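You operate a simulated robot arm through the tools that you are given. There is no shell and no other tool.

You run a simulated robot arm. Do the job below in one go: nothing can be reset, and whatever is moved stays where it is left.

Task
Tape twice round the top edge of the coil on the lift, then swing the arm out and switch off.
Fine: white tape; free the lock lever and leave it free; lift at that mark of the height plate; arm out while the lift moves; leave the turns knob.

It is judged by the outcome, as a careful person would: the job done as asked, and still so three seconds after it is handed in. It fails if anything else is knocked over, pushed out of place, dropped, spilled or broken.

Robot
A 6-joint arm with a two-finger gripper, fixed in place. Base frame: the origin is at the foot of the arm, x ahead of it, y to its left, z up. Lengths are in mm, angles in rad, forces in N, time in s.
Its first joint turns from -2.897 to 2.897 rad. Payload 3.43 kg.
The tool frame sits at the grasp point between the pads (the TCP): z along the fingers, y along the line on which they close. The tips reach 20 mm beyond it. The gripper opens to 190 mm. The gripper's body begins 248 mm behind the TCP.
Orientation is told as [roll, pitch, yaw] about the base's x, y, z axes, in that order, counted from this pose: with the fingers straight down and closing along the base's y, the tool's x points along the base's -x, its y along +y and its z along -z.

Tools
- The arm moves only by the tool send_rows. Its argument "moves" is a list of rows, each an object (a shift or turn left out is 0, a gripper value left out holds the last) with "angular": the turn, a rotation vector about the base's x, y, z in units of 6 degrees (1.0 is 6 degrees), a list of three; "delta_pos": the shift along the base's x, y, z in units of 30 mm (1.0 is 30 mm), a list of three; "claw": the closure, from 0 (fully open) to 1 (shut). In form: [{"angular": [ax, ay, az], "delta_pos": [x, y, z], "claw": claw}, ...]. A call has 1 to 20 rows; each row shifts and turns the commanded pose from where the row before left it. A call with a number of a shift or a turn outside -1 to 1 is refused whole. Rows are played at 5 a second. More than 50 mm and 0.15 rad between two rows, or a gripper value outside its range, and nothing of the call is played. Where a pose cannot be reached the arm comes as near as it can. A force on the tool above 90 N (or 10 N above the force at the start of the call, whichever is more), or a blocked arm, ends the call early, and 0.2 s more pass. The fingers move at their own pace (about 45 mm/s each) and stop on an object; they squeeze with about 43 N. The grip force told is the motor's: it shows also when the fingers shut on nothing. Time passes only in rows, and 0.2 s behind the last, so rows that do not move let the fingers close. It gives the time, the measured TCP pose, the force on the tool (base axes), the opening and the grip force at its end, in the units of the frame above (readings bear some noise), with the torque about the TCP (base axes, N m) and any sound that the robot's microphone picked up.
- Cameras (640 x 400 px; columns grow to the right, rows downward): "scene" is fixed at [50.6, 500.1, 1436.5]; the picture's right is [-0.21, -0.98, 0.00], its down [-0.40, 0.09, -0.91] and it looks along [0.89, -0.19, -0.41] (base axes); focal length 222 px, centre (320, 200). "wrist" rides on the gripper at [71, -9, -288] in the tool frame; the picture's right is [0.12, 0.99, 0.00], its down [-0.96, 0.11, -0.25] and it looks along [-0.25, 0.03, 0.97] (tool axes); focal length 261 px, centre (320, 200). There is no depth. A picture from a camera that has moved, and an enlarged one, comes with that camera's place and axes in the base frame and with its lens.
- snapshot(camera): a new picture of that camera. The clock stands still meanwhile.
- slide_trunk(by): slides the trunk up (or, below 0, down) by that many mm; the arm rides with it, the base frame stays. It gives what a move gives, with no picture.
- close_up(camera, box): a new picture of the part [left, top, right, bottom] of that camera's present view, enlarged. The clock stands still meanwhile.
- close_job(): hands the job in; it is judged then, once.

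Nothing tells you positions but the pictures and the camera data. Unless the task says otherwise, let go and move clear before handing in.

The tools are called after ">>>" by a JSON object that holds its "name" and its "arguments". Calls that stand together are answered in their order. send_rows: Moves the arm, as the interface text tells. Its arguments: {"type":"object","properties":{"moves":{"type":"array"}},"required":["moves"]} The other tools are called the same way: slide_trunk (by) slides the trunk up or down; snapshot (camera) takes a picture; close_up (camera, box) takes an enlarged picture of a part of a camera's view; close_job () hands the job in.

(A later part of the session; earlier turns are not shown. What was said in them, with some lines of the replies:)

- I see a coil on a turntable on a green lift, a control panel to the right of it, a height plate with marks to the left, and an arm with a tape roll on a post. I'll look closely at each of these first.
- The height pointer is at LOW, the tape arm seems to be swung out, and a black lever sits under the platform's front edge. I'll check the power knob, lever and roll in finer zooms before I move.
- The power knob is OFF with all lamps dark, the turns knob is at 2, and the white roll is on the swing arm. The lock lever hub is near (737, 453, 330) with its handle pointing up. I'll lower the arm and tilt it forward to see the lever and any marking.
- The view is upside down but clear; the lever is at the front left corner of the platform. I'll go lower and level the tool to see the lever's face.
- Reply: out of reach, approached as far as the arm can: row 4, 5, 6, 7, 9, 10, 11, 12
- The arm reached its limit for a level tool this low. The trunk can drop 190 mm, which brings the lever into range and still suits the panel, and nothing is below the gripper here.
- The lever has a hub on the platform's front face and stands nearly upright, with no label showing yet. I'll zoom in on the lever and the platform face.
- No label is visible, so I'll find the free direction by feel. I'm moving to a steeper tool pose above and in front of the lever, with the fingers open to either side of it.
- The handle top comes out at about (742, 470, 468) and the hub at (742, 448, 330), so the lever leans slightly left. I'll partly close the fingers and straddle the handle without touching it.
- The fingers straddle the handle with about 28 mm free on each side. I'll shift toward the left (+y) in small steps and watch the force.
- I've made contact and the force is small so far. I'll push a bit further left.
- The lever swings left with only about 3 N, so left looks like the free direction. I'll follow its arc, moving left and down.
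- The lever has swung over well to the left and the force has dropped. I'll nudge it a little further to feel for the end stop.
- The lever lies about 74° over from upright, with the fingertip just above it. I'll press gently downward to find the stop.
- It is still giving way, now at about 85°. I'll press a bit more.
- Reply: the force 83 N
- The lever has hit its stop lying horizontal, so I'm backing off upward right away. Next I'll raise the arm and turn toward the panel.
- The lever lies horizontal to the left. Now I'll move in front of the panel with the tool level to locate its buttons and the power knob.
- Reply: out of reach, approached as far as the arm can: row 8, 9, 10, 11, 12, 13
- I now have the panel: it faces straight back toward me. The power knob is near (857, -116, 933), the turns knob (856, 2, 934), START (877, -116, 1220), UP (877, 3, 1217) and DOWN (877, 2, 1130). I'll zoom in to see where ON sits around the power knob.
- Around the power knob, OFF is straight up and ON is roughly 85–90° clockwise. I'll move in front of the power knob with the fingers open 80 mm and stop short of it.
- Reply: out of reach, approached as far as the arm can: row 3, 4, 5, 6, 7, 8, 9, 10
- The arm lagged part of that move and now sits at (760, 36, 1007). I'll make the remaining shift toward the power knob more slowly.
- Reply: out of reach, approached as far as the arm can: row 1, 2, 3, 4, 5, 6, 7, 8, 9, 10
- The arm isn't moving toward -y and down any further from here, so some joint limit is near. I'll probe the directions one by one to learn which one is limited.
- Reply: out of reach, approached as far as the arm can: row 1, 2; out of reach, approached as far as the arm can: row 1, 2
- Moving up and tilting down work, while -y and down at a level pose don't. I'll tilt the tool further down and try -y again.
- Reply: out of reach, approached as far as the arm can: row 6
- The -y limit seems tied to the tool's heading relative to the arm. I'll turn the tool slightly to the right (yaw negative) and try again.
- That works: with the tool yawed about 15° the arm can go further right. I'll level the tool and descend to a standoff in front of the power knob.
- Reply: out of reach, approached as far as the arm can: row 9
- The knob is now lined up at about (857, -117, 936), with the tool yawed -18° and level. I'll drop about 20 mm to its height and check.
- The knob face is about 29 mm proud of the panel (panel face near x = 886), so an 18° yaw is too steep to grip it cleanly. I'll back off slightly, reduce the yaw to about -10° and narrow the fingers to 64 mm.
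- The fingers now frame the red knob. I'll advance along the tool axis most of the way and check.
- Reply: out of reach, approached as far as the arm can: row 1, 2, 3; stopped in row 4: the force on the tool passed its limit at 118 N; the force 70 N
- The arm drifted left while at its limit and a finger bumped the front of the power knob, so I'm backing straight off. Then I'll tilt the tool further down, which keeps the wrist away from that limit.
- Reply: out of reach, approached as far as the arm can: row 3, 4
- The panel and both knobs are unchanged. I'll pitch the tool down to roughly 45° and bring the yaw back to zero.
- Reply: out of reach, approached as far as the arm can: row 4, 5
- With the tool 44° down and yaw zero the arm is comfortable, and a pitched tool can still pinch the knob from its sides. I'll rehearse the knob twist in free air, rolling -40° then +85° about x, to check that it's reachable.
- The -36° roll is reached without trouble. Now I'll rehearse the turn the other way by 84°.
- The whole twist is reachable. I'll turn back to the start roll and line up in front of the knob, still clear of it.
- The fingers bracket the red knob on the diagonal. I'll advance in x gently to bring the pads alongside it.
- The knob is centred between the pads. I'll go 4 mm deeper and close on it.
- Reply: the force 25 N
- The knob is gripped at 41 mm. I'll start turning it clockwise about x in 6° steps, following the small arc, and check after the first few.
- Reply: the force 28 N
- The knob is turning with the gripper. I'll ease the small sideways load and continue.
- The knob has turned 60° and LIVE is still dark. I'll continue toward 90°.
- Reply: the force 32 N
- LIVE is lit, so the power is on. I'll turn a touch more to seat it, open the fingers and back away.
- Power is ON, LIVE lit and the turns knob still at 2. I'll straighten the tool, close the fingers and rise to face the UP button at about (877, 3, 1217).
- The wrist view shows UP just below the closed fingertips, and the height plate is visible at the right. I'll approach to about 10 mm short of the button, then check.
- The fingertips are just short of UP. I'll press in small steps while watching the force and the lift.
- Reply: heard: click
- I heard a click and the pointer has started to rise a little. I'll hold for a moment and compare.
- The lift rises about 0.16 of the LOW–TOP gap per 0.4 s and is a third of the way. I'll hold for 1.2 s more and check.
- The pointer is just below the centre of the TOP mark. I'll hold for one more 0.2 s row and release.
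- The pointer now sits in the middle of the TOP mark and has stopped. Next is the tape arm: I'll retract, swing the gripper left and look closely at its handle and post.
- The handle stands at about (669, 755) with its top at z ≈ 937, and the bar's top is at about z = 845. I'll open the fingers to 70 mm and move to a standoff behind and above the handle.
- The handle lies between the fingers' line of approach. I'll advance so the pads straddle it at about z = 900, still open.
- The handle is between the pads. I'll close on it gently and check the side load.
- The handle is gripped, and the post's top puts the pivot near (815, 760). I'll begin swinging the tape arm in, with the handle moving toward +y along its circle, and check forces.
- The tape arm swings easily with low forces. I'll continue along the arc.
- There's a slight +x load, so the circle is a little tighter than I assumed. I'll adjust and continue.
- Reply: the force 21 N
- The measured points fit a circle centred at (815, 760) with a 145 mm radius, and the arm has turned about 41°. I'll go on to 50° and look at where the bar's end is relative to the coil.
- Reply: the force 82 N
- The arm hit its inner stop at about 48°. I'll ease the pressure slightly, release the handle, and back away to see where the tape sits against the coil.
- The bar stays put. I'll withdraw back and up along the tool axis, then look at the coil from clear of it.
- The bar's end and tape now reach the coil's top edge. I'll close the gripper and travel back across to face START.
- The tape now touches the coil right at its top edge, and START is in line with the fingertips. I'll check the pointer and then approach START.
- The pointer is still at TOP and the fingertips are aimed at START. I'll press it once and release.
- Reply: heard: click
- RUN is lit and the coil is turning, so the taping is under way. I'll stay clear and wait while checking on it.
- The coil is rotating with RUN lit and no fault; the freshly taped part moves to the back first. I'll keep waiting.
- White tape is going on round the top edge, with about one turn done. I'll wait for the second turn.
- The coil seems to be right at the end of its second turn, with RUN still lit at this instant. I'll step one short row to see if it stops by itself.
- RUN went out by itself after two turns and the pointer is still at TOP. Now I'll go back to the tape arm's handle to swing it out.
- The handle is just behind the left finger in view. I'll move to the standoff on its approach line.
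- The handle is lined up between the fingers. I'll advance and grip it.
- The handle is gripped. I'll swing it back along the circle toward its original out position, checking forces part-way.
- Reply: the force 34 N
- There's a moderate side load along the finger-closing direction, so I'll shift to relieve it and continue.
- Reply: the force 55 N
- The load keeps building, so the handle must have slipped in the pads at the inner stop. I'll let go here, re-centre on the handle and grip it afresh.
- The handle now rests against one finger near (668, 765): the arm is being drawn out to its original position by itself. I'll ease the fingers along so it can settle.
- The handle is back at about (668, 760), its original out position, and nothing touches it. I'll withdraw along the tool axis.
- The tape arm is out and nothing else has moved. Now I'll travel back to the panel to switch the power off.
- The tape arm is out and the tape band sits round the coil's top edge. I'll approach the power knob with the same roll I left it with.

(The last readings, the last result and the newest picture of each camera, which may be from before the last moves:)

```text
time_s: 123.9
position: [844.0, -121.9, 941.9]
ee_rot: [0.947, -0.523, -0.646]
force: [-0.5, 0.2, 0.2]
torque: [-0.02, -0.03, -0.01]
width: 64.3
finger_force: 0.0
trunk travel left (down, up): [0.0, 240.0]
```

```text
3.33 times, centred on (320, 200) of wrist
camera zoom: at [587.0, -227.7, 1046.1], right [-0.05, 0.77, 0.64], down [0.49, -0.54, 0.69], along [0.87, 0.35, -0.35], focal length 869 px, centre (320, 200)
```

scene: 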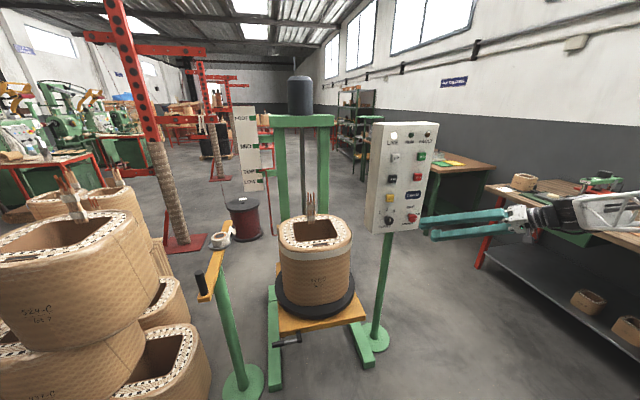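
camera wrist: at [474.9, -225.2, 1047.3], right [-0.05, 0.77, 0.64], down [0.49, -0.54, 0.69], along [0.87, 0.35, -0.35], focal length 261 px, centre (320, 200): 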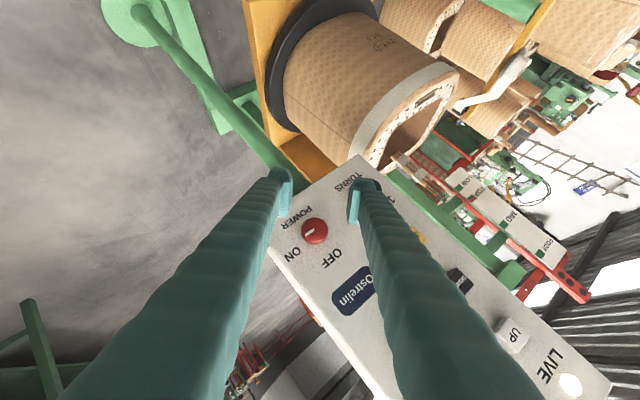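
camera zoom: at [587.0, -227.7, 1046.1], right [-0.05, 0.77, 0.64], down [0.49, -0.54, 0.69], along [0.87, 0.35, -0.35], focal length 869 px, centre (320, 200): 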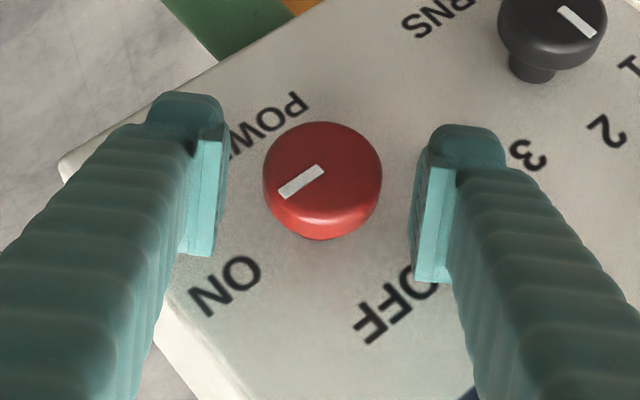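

The knob is centred between the pads with its mark at ON. I'll go 8 mm deeper, grip it, and start turning it back.

>>> {"name": "send_rows", "arguments": {"moves": [{"delta_pos": [0.26, 0, 0]}, {"claw": 1}, {"claw": 1}, {"claw": 1}]}}

>>> {"name": "send_rows", "arguments": {"moves": [{"angular": [-1, 0, 0], "delta_pos": [0, 0.023, 0.021]}, {"angular": [-1, 0, 0], "delta_pos": [0, 0.025, 0.019]}, {"angular": [-1, 0, 0], "delta_pos": [0, 0.027, 0.016]}, {"angular": [-1, 0, 0], "delta_pos": [0, 0.029, 0.013]}, {"angular": [-1, 0, 0], "delta_pos": [0, 0.03, 0.01]}]}}

>>> {"name": "close_up", "arguments": {"camera": "wrist", "box": [240, 140, 400, 260]}}

>>> {"name": "close_up", "arguments": {"camera": "scene", "box": [365, 110, 455, 240]}}

```text
time_s: 124.9
position: [851.8, -122.6, 942.1]
ee_rot: [0.946, -0.525, -0.648]
force: [0.6, -1.2, 1.2]
torque: [0.0, -0.09, -0.06]
width: 40.3
finger_force: 41.3
trunk travel left (down, up): [0.0, 240.0]
```

```text
time_s: 126.1
position: [851.4, -117.2, 944.4]
ee_rot: [0.358, -0.769, -0.283]
force: [15.6, -0.3, 5.6]
torque: [0.0, -0.27, -0.12]
width: 40.3
finger_force: 44.6
trunk travel left (down, up): [0.0, 240.0]
```

```text
3.33 times, centred on (320, 200) of wrist
camera zoom: at [594.3, -157.1, 1087.7], right [-0.05, 0.98, 0.17], down [0.49, -0.12, 0.86], along [0.87, 0.13, -0.47], focal length 869 px, centre (320, 200)
```

zoom: 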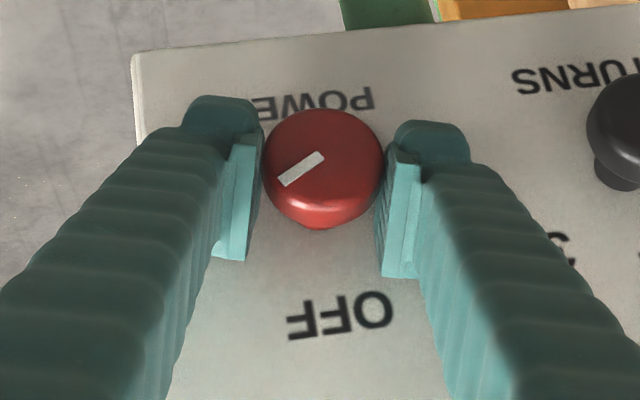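

```text
3.08 times, centred on (410, 175) of scene
camera zoom: at [50.6, 500.1, 1436.5], right [-0.21, -0.98, 0.0], down [-0.4, 0.09, -0.91], along [0.89, -0.19, -0.41], focal length 685 px, centre (43, 277)
```

zoom: 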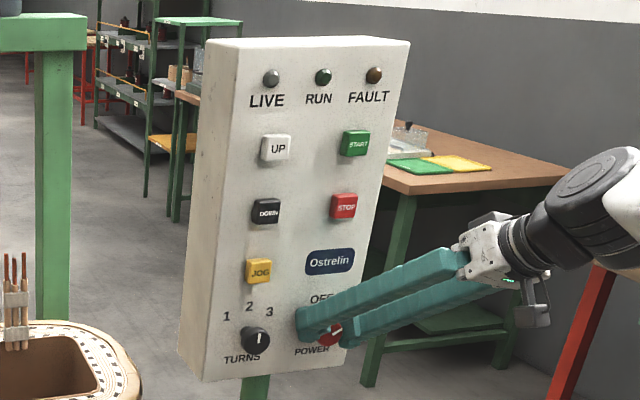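

LIVE has gone out as the knob turns back. I'll keep turning it until its mark is fully at OFF.

>>> {"name": "send_rows", "arguments": {"moves": [{"angular": [-1, 0, 0], "delta_pos": [0, 0.031, 0.007]}, {"angular": [-1, 0, 0], "delta_pos": [0, 0.031, 0.004]}, {"angular": [-1, 0, 0], "delta_pos": [0, 0.031, 0]}, {"angular": [-1, 0, 0], "delta_pos": [0, 0.031, -0.003]}, {"angular": [-1, 0, 0], "delta_pos": [0, 0.031, -0.006]}]}}

>>> {"name": "send_rows", "arguments": {"moves": [{"angular": [-1, 0, 0], "delta_pos": [0, 0.03, -0.009]}, {"angular": [-1, 0, 0], "delta_pos": [0, 0.029, -0.012]}, {"angular": [-1, 0, 0], "delta_pos": [0, 0.027, -0.015]}]}}

>>> {"name": "close_up", "arguments": {"camera": "wrist", "box": [240, 140, 400, 260]}}

```text
time_s: 127.3
position: [852.2, -112.7, 945.2]
ee_rot: [-0.38, -0.78, 0.244]
force: [24.1, 3.9, 16.9]
torque: [-0.02, -0.34, 0.03]
width: 40.3
finger_force: 45.0
trunk travel left (down, up): [0.0, 240.0]
```

```text
time_s: 128.1
position: [851.5, -109.7, 944.3]
ee_rot: [-0.771, -0.662, 0.507]
force: [25.6, 8.1, 24.3]
torque: [-0.09, -0.31, 0.06]
width: 40.3
finger_force: 45.0
trunk travel left (down, up): [0.0, 240.0]
```

```text
3.33 times, centred on (320, 200) of wrist
camera zoom: at [593.7, -30.2, 1068.1], right [-0.06, 0.78, -0.62], down [0.49, 0.56, 0.67], along [0.87, -0.27, -0.41], focal length 869 px, centre (320, 200)
```

zoom: 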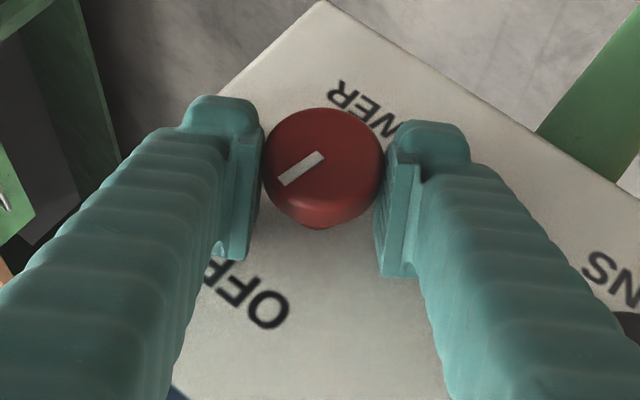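

LIVE is out, but the mark looks about 10° short of OFF. I'll turn a little further to seat it.

>>> {"name": "send_rows", "arguments": {"moves": [{"angular": [-1, 0, 0], "delta_pos": [0.02, 0.026, 0.01]}, {"angular": [-0.8, 0, 0], "delta_pos": [0, 0.02, -0.018]}]}}

>>> {"name": "close_up", "arguments": {"camera": "wrist", "box": [240, 140, 400, 260]}}

```text
time_s: 128.7
position: [852.0, -108.0, 941.5]
ee_rot: [-0.965, -0.56, 0.617]
force: [9.1, 13.0, 15.7]
torque: [-0.05, -0.02, -0.07]
width: 40.0
finger_force: 44.9
trunk travel left (down, up): [0.0, 240.0]
```

```text
3.33 times, centred on (320, 200) of wrist
camera zoom: at [593.9, -6.6, 1050.0], right [-0.06, 0.65, -0.76], down [0.49, 0.68, 0.55], along [0.87, -0.34, -0.36], focal length 869 px, centre (320, 200)
```

zoom: 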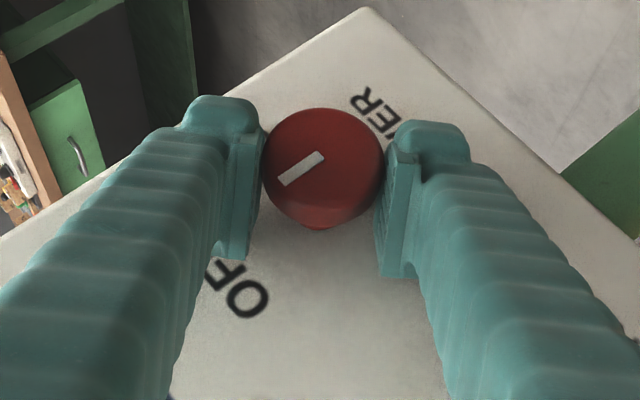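

The knob followed with no hard stop. I'll release it, back off and check the mark against OFF.

>>> {"name": "send_rows", "arguments": {"moves": [{"claw": 0.66}, {"claw": 0.66}, {"claw": 0.66}, {"delta_pos": [-0.5, 0, 0]}, {"delta_pos": [-1, 0, 0]}, {"delta_pos": [-1, 0, 0]}, {"delta_pos": [-1, 0, 0]}]}}

>>> {"name": "close_up", "arguments": {"camera": "scene", "box": [376, 195, 426, 235]}}

>>> {"name": "close_up", "arguments": {"camera": "wrist", "box": [240, 160, 400, 300]}}

>>> {"name": "close_up", "arguments": {"camera": "scene", "box": [365, 110, 455, 240]}}

```text
time_s: 130.3
position: [746.3, -108.2, 942.7]
ee_rot: [-0.964, -0.56, 0.615]
force: [0.3, 0.5, -0.6]
torque: [-0.07, 0.03, -0.09]
width: 64.7
finger_force: 0.0
trunk travel left (down, up): [0.0, 240.0]
```

```text
10.00 times, centred on (401, 215) of scene
camera zoom: at [50.6, 500.1, 1436.5], right [-0.21, -0.98, 0.0], down [-0.4, 0.09, -0.91], along [0.89, -0.19, -0.41], focal length 2225 px, centre (-490, 50)
```

zoom: 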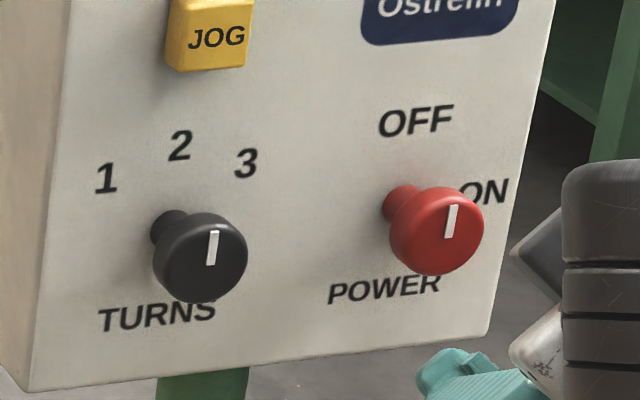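

```text
2.86 times, centred on (320, 230) of wrist
camera zoom: at [489.5, -7.5, 1050.4], right [-0.06, 0.65, -0.75], down [0.49, 0.68, 0.55], along [0.87, -0.34, -0.36], focal length 745 px, centre (320, 114)
```

zoom: 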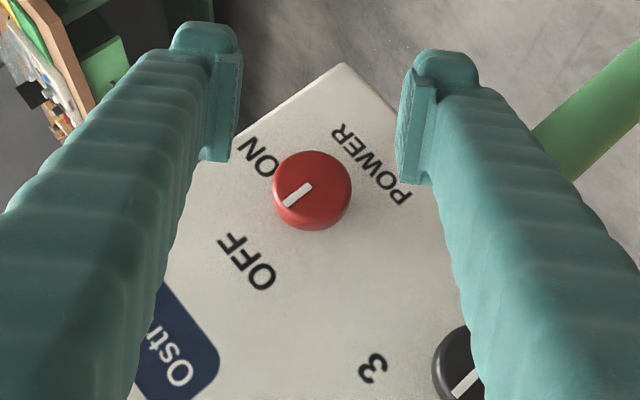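

```text
3.08 times, centred on (410, 175) of scene
camera zoom: at [50.6, 500.1, 1436.5], right [-0.21, -0.98, 0.0], down [-0.4, 0.09, -0.91], along [0.89, -0.19, -0.41], focal length 685 px, centre (43, 277)
```

zoom: 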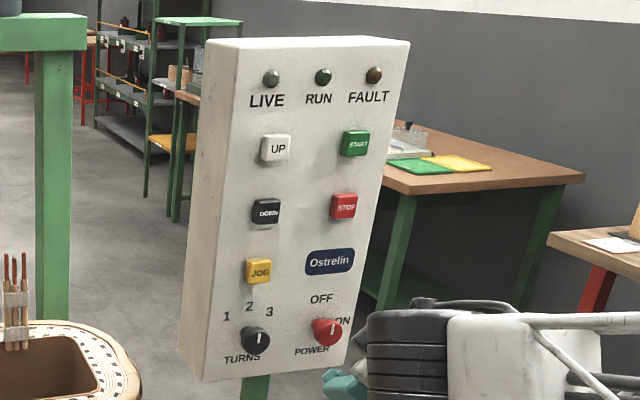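

The power knob is exactly at OFF as at the start, the lamps are dark and the turns knob is unchanged. I'll move the arm clear and do a last check of everything.

>>> {"name": "send_rows", "arguments": {"moves": [{"delta_pos": [-1, 0, 0.3]}, {"angular": [1, 0, 0], "delta_pos": [-1, 0, 0.5]}, {"angular": [1, 0, 0], "delta_pos": [-1, 0, 0.5]}, {"angular": [1, 0, 0], "delta_pos": [-0.8, 0, 0.8]}, {"angular": [1, 0, 0], "delta_pos": [-0.5, 0, 0.8]}, {"angular": [1, 0, 0], "delta_pos": [-0.3, 0, 0.8]}, {"angular": [1, 0, 0], "delta_pos": [0, 0, 0.8]}, {"angular": [1, 0, 0], "delta_pos": [0, 0, 0.8]}, {"delta_pos": [0, -0.5, 0.8]}, {"delta_pos": [0, -0.5, 0.8]}, {}]}}

>>> {"name": "snapshot", "arguments": {"camera": "scene"}}

>>> {"name": "close_up", "arguments": {"camera": "scene", "box": [185, 150, 375, 370]}}

>>> {"name": "close_up", "arguments": {"camera": "scene", "box": [185, 190, 285, 310]}}

>>> {"name": "close_up", "arguments": {"camera": "scene", "box": [240, 150, 270, 200]}}

>>> {"name": "close_up", "arguments": {"camera": "scene", "box": [260, 200, 370, 280]}}

```text
time_s: 132.7
position: [608.4, -138.3, 1151.1]
ee_rot: [-0.053, -0.808, 0.009]
force: [0.6, -0.8, 0.7]
torque: [0.02, 0.01, 0.0]
width: 64.7
finger_force: 0.0
trunk travel left (down, up): [0.0, 240.0]
```

```text
taken
```

scene: 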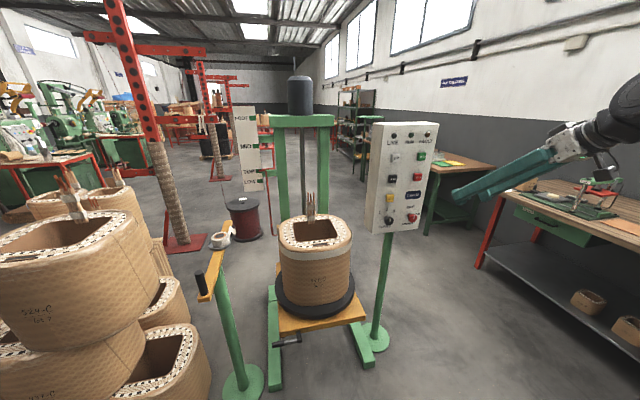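

```text
1.82 times, centred on (280, 260) of scene
camera zoom: at [50.6, 500.1, 1436.5], right [-0.21, -0.98, 0.0], down [-0.4, 0.09, -0.91], along [0.89, -0.19, -0.41], focal length 404 px, centre (393, 91)
```

zoom: 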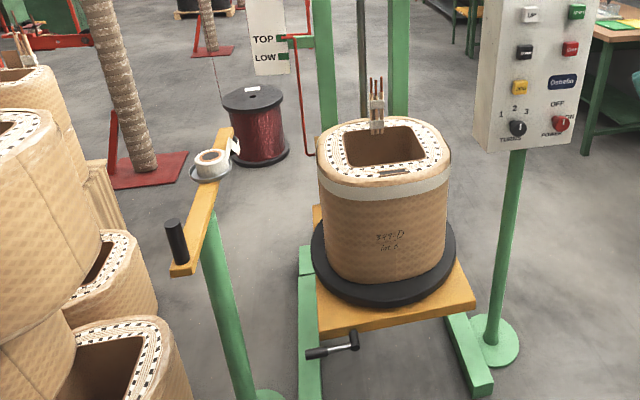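

```text
3.33 times, centred on (235, 250) of scene
camera zoom: at [50.6, 500.1, 1436.5], right [-0.21, -0.98, 0.0], down [-0.4, 0.09, -0.91], along [0.89, -0.19, -0.41], focal length 742 px, centre (603, 33)
```

zoom: 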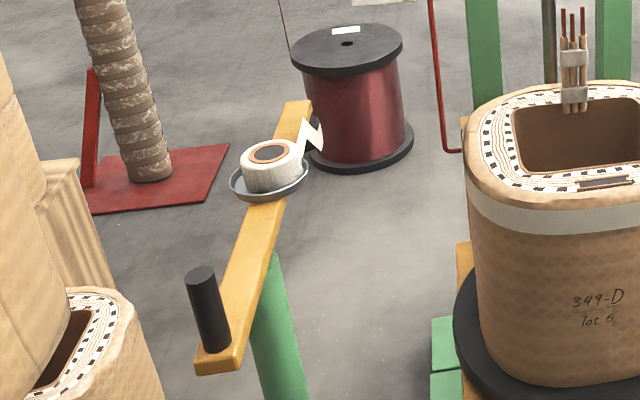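

```text
8.00 times, centred on (255, 175) of scene
camera zoom: at [50.6, 500.1, 1436.5], right [-0.21, -0.98, 0.0], down [-0.4, 0.09, -0.91], along [0.89, -0.19, -0.41], focal length 1780 px, centre (840, 400)
```

zoom: 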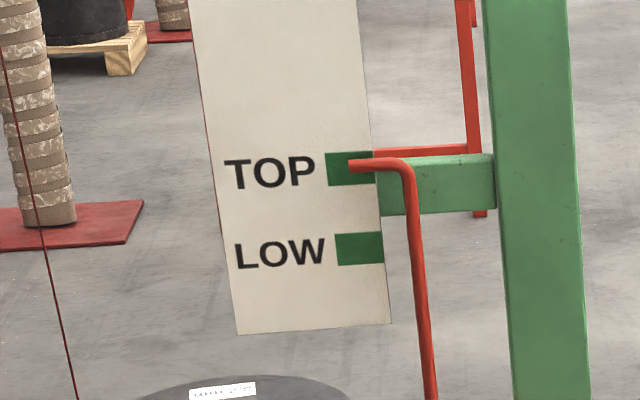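

```text
5.00 times, centred on (315, 240) of scene
camera zoom: at [50.6, 500.1, 1436.5], right [-0.21, -0.98, 0.0], down [-0.4, 0.09, -0.91], along [0.89, -0.19, -0.41], focal length 1112 px, centre (345, 0)
```

zoom: 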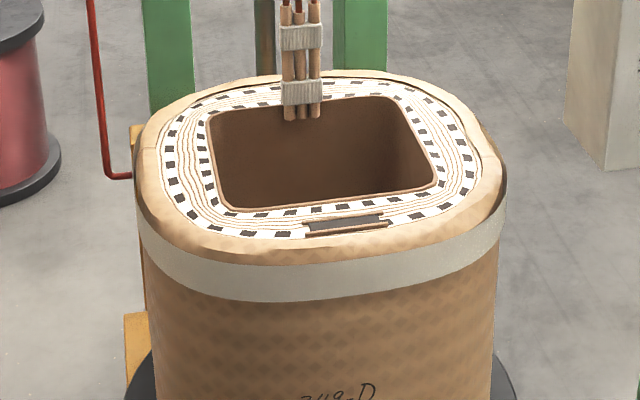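

Everything checks out: two turns of white tape are round the coil's top edge, the lift is at TOP, the lock lever is free, the tape arm is out, the power is off and the turns knob is still at 2. The gripper is clear, so I'm handing the job in.

>>> {"name": "close_job", "arguments": {}}

```text
The job is handed in.
```

The coil on the lift now has two turns of white tape round its top edge. The tape arm is swung back out and the power is off. I handed the job in with the gripper clear of everything.

- **Lock lever:** I swung it left to its stop, lying flat, and left it there. It had no marking, so I found the free direction by feel; the machine then ran without a fault.
- **Lift:** the pointer sits in the middle of the TOP mark, and the tape arm stayed out while the lift moved.
- **Turns knob:** I left it at 2, and the machine stopped by itself after two turns.
- **Power:** the knob is back at OFF and all the lamps are dark.

While lining up on the power knob, a finger bumped it hard enough to stop the move (118 N). The pictures afterwards show the panel and both knobs unmoved.

On the way out I let go of the tape arm's handle partway. It moved the rest of the way by itself and settled where it started.
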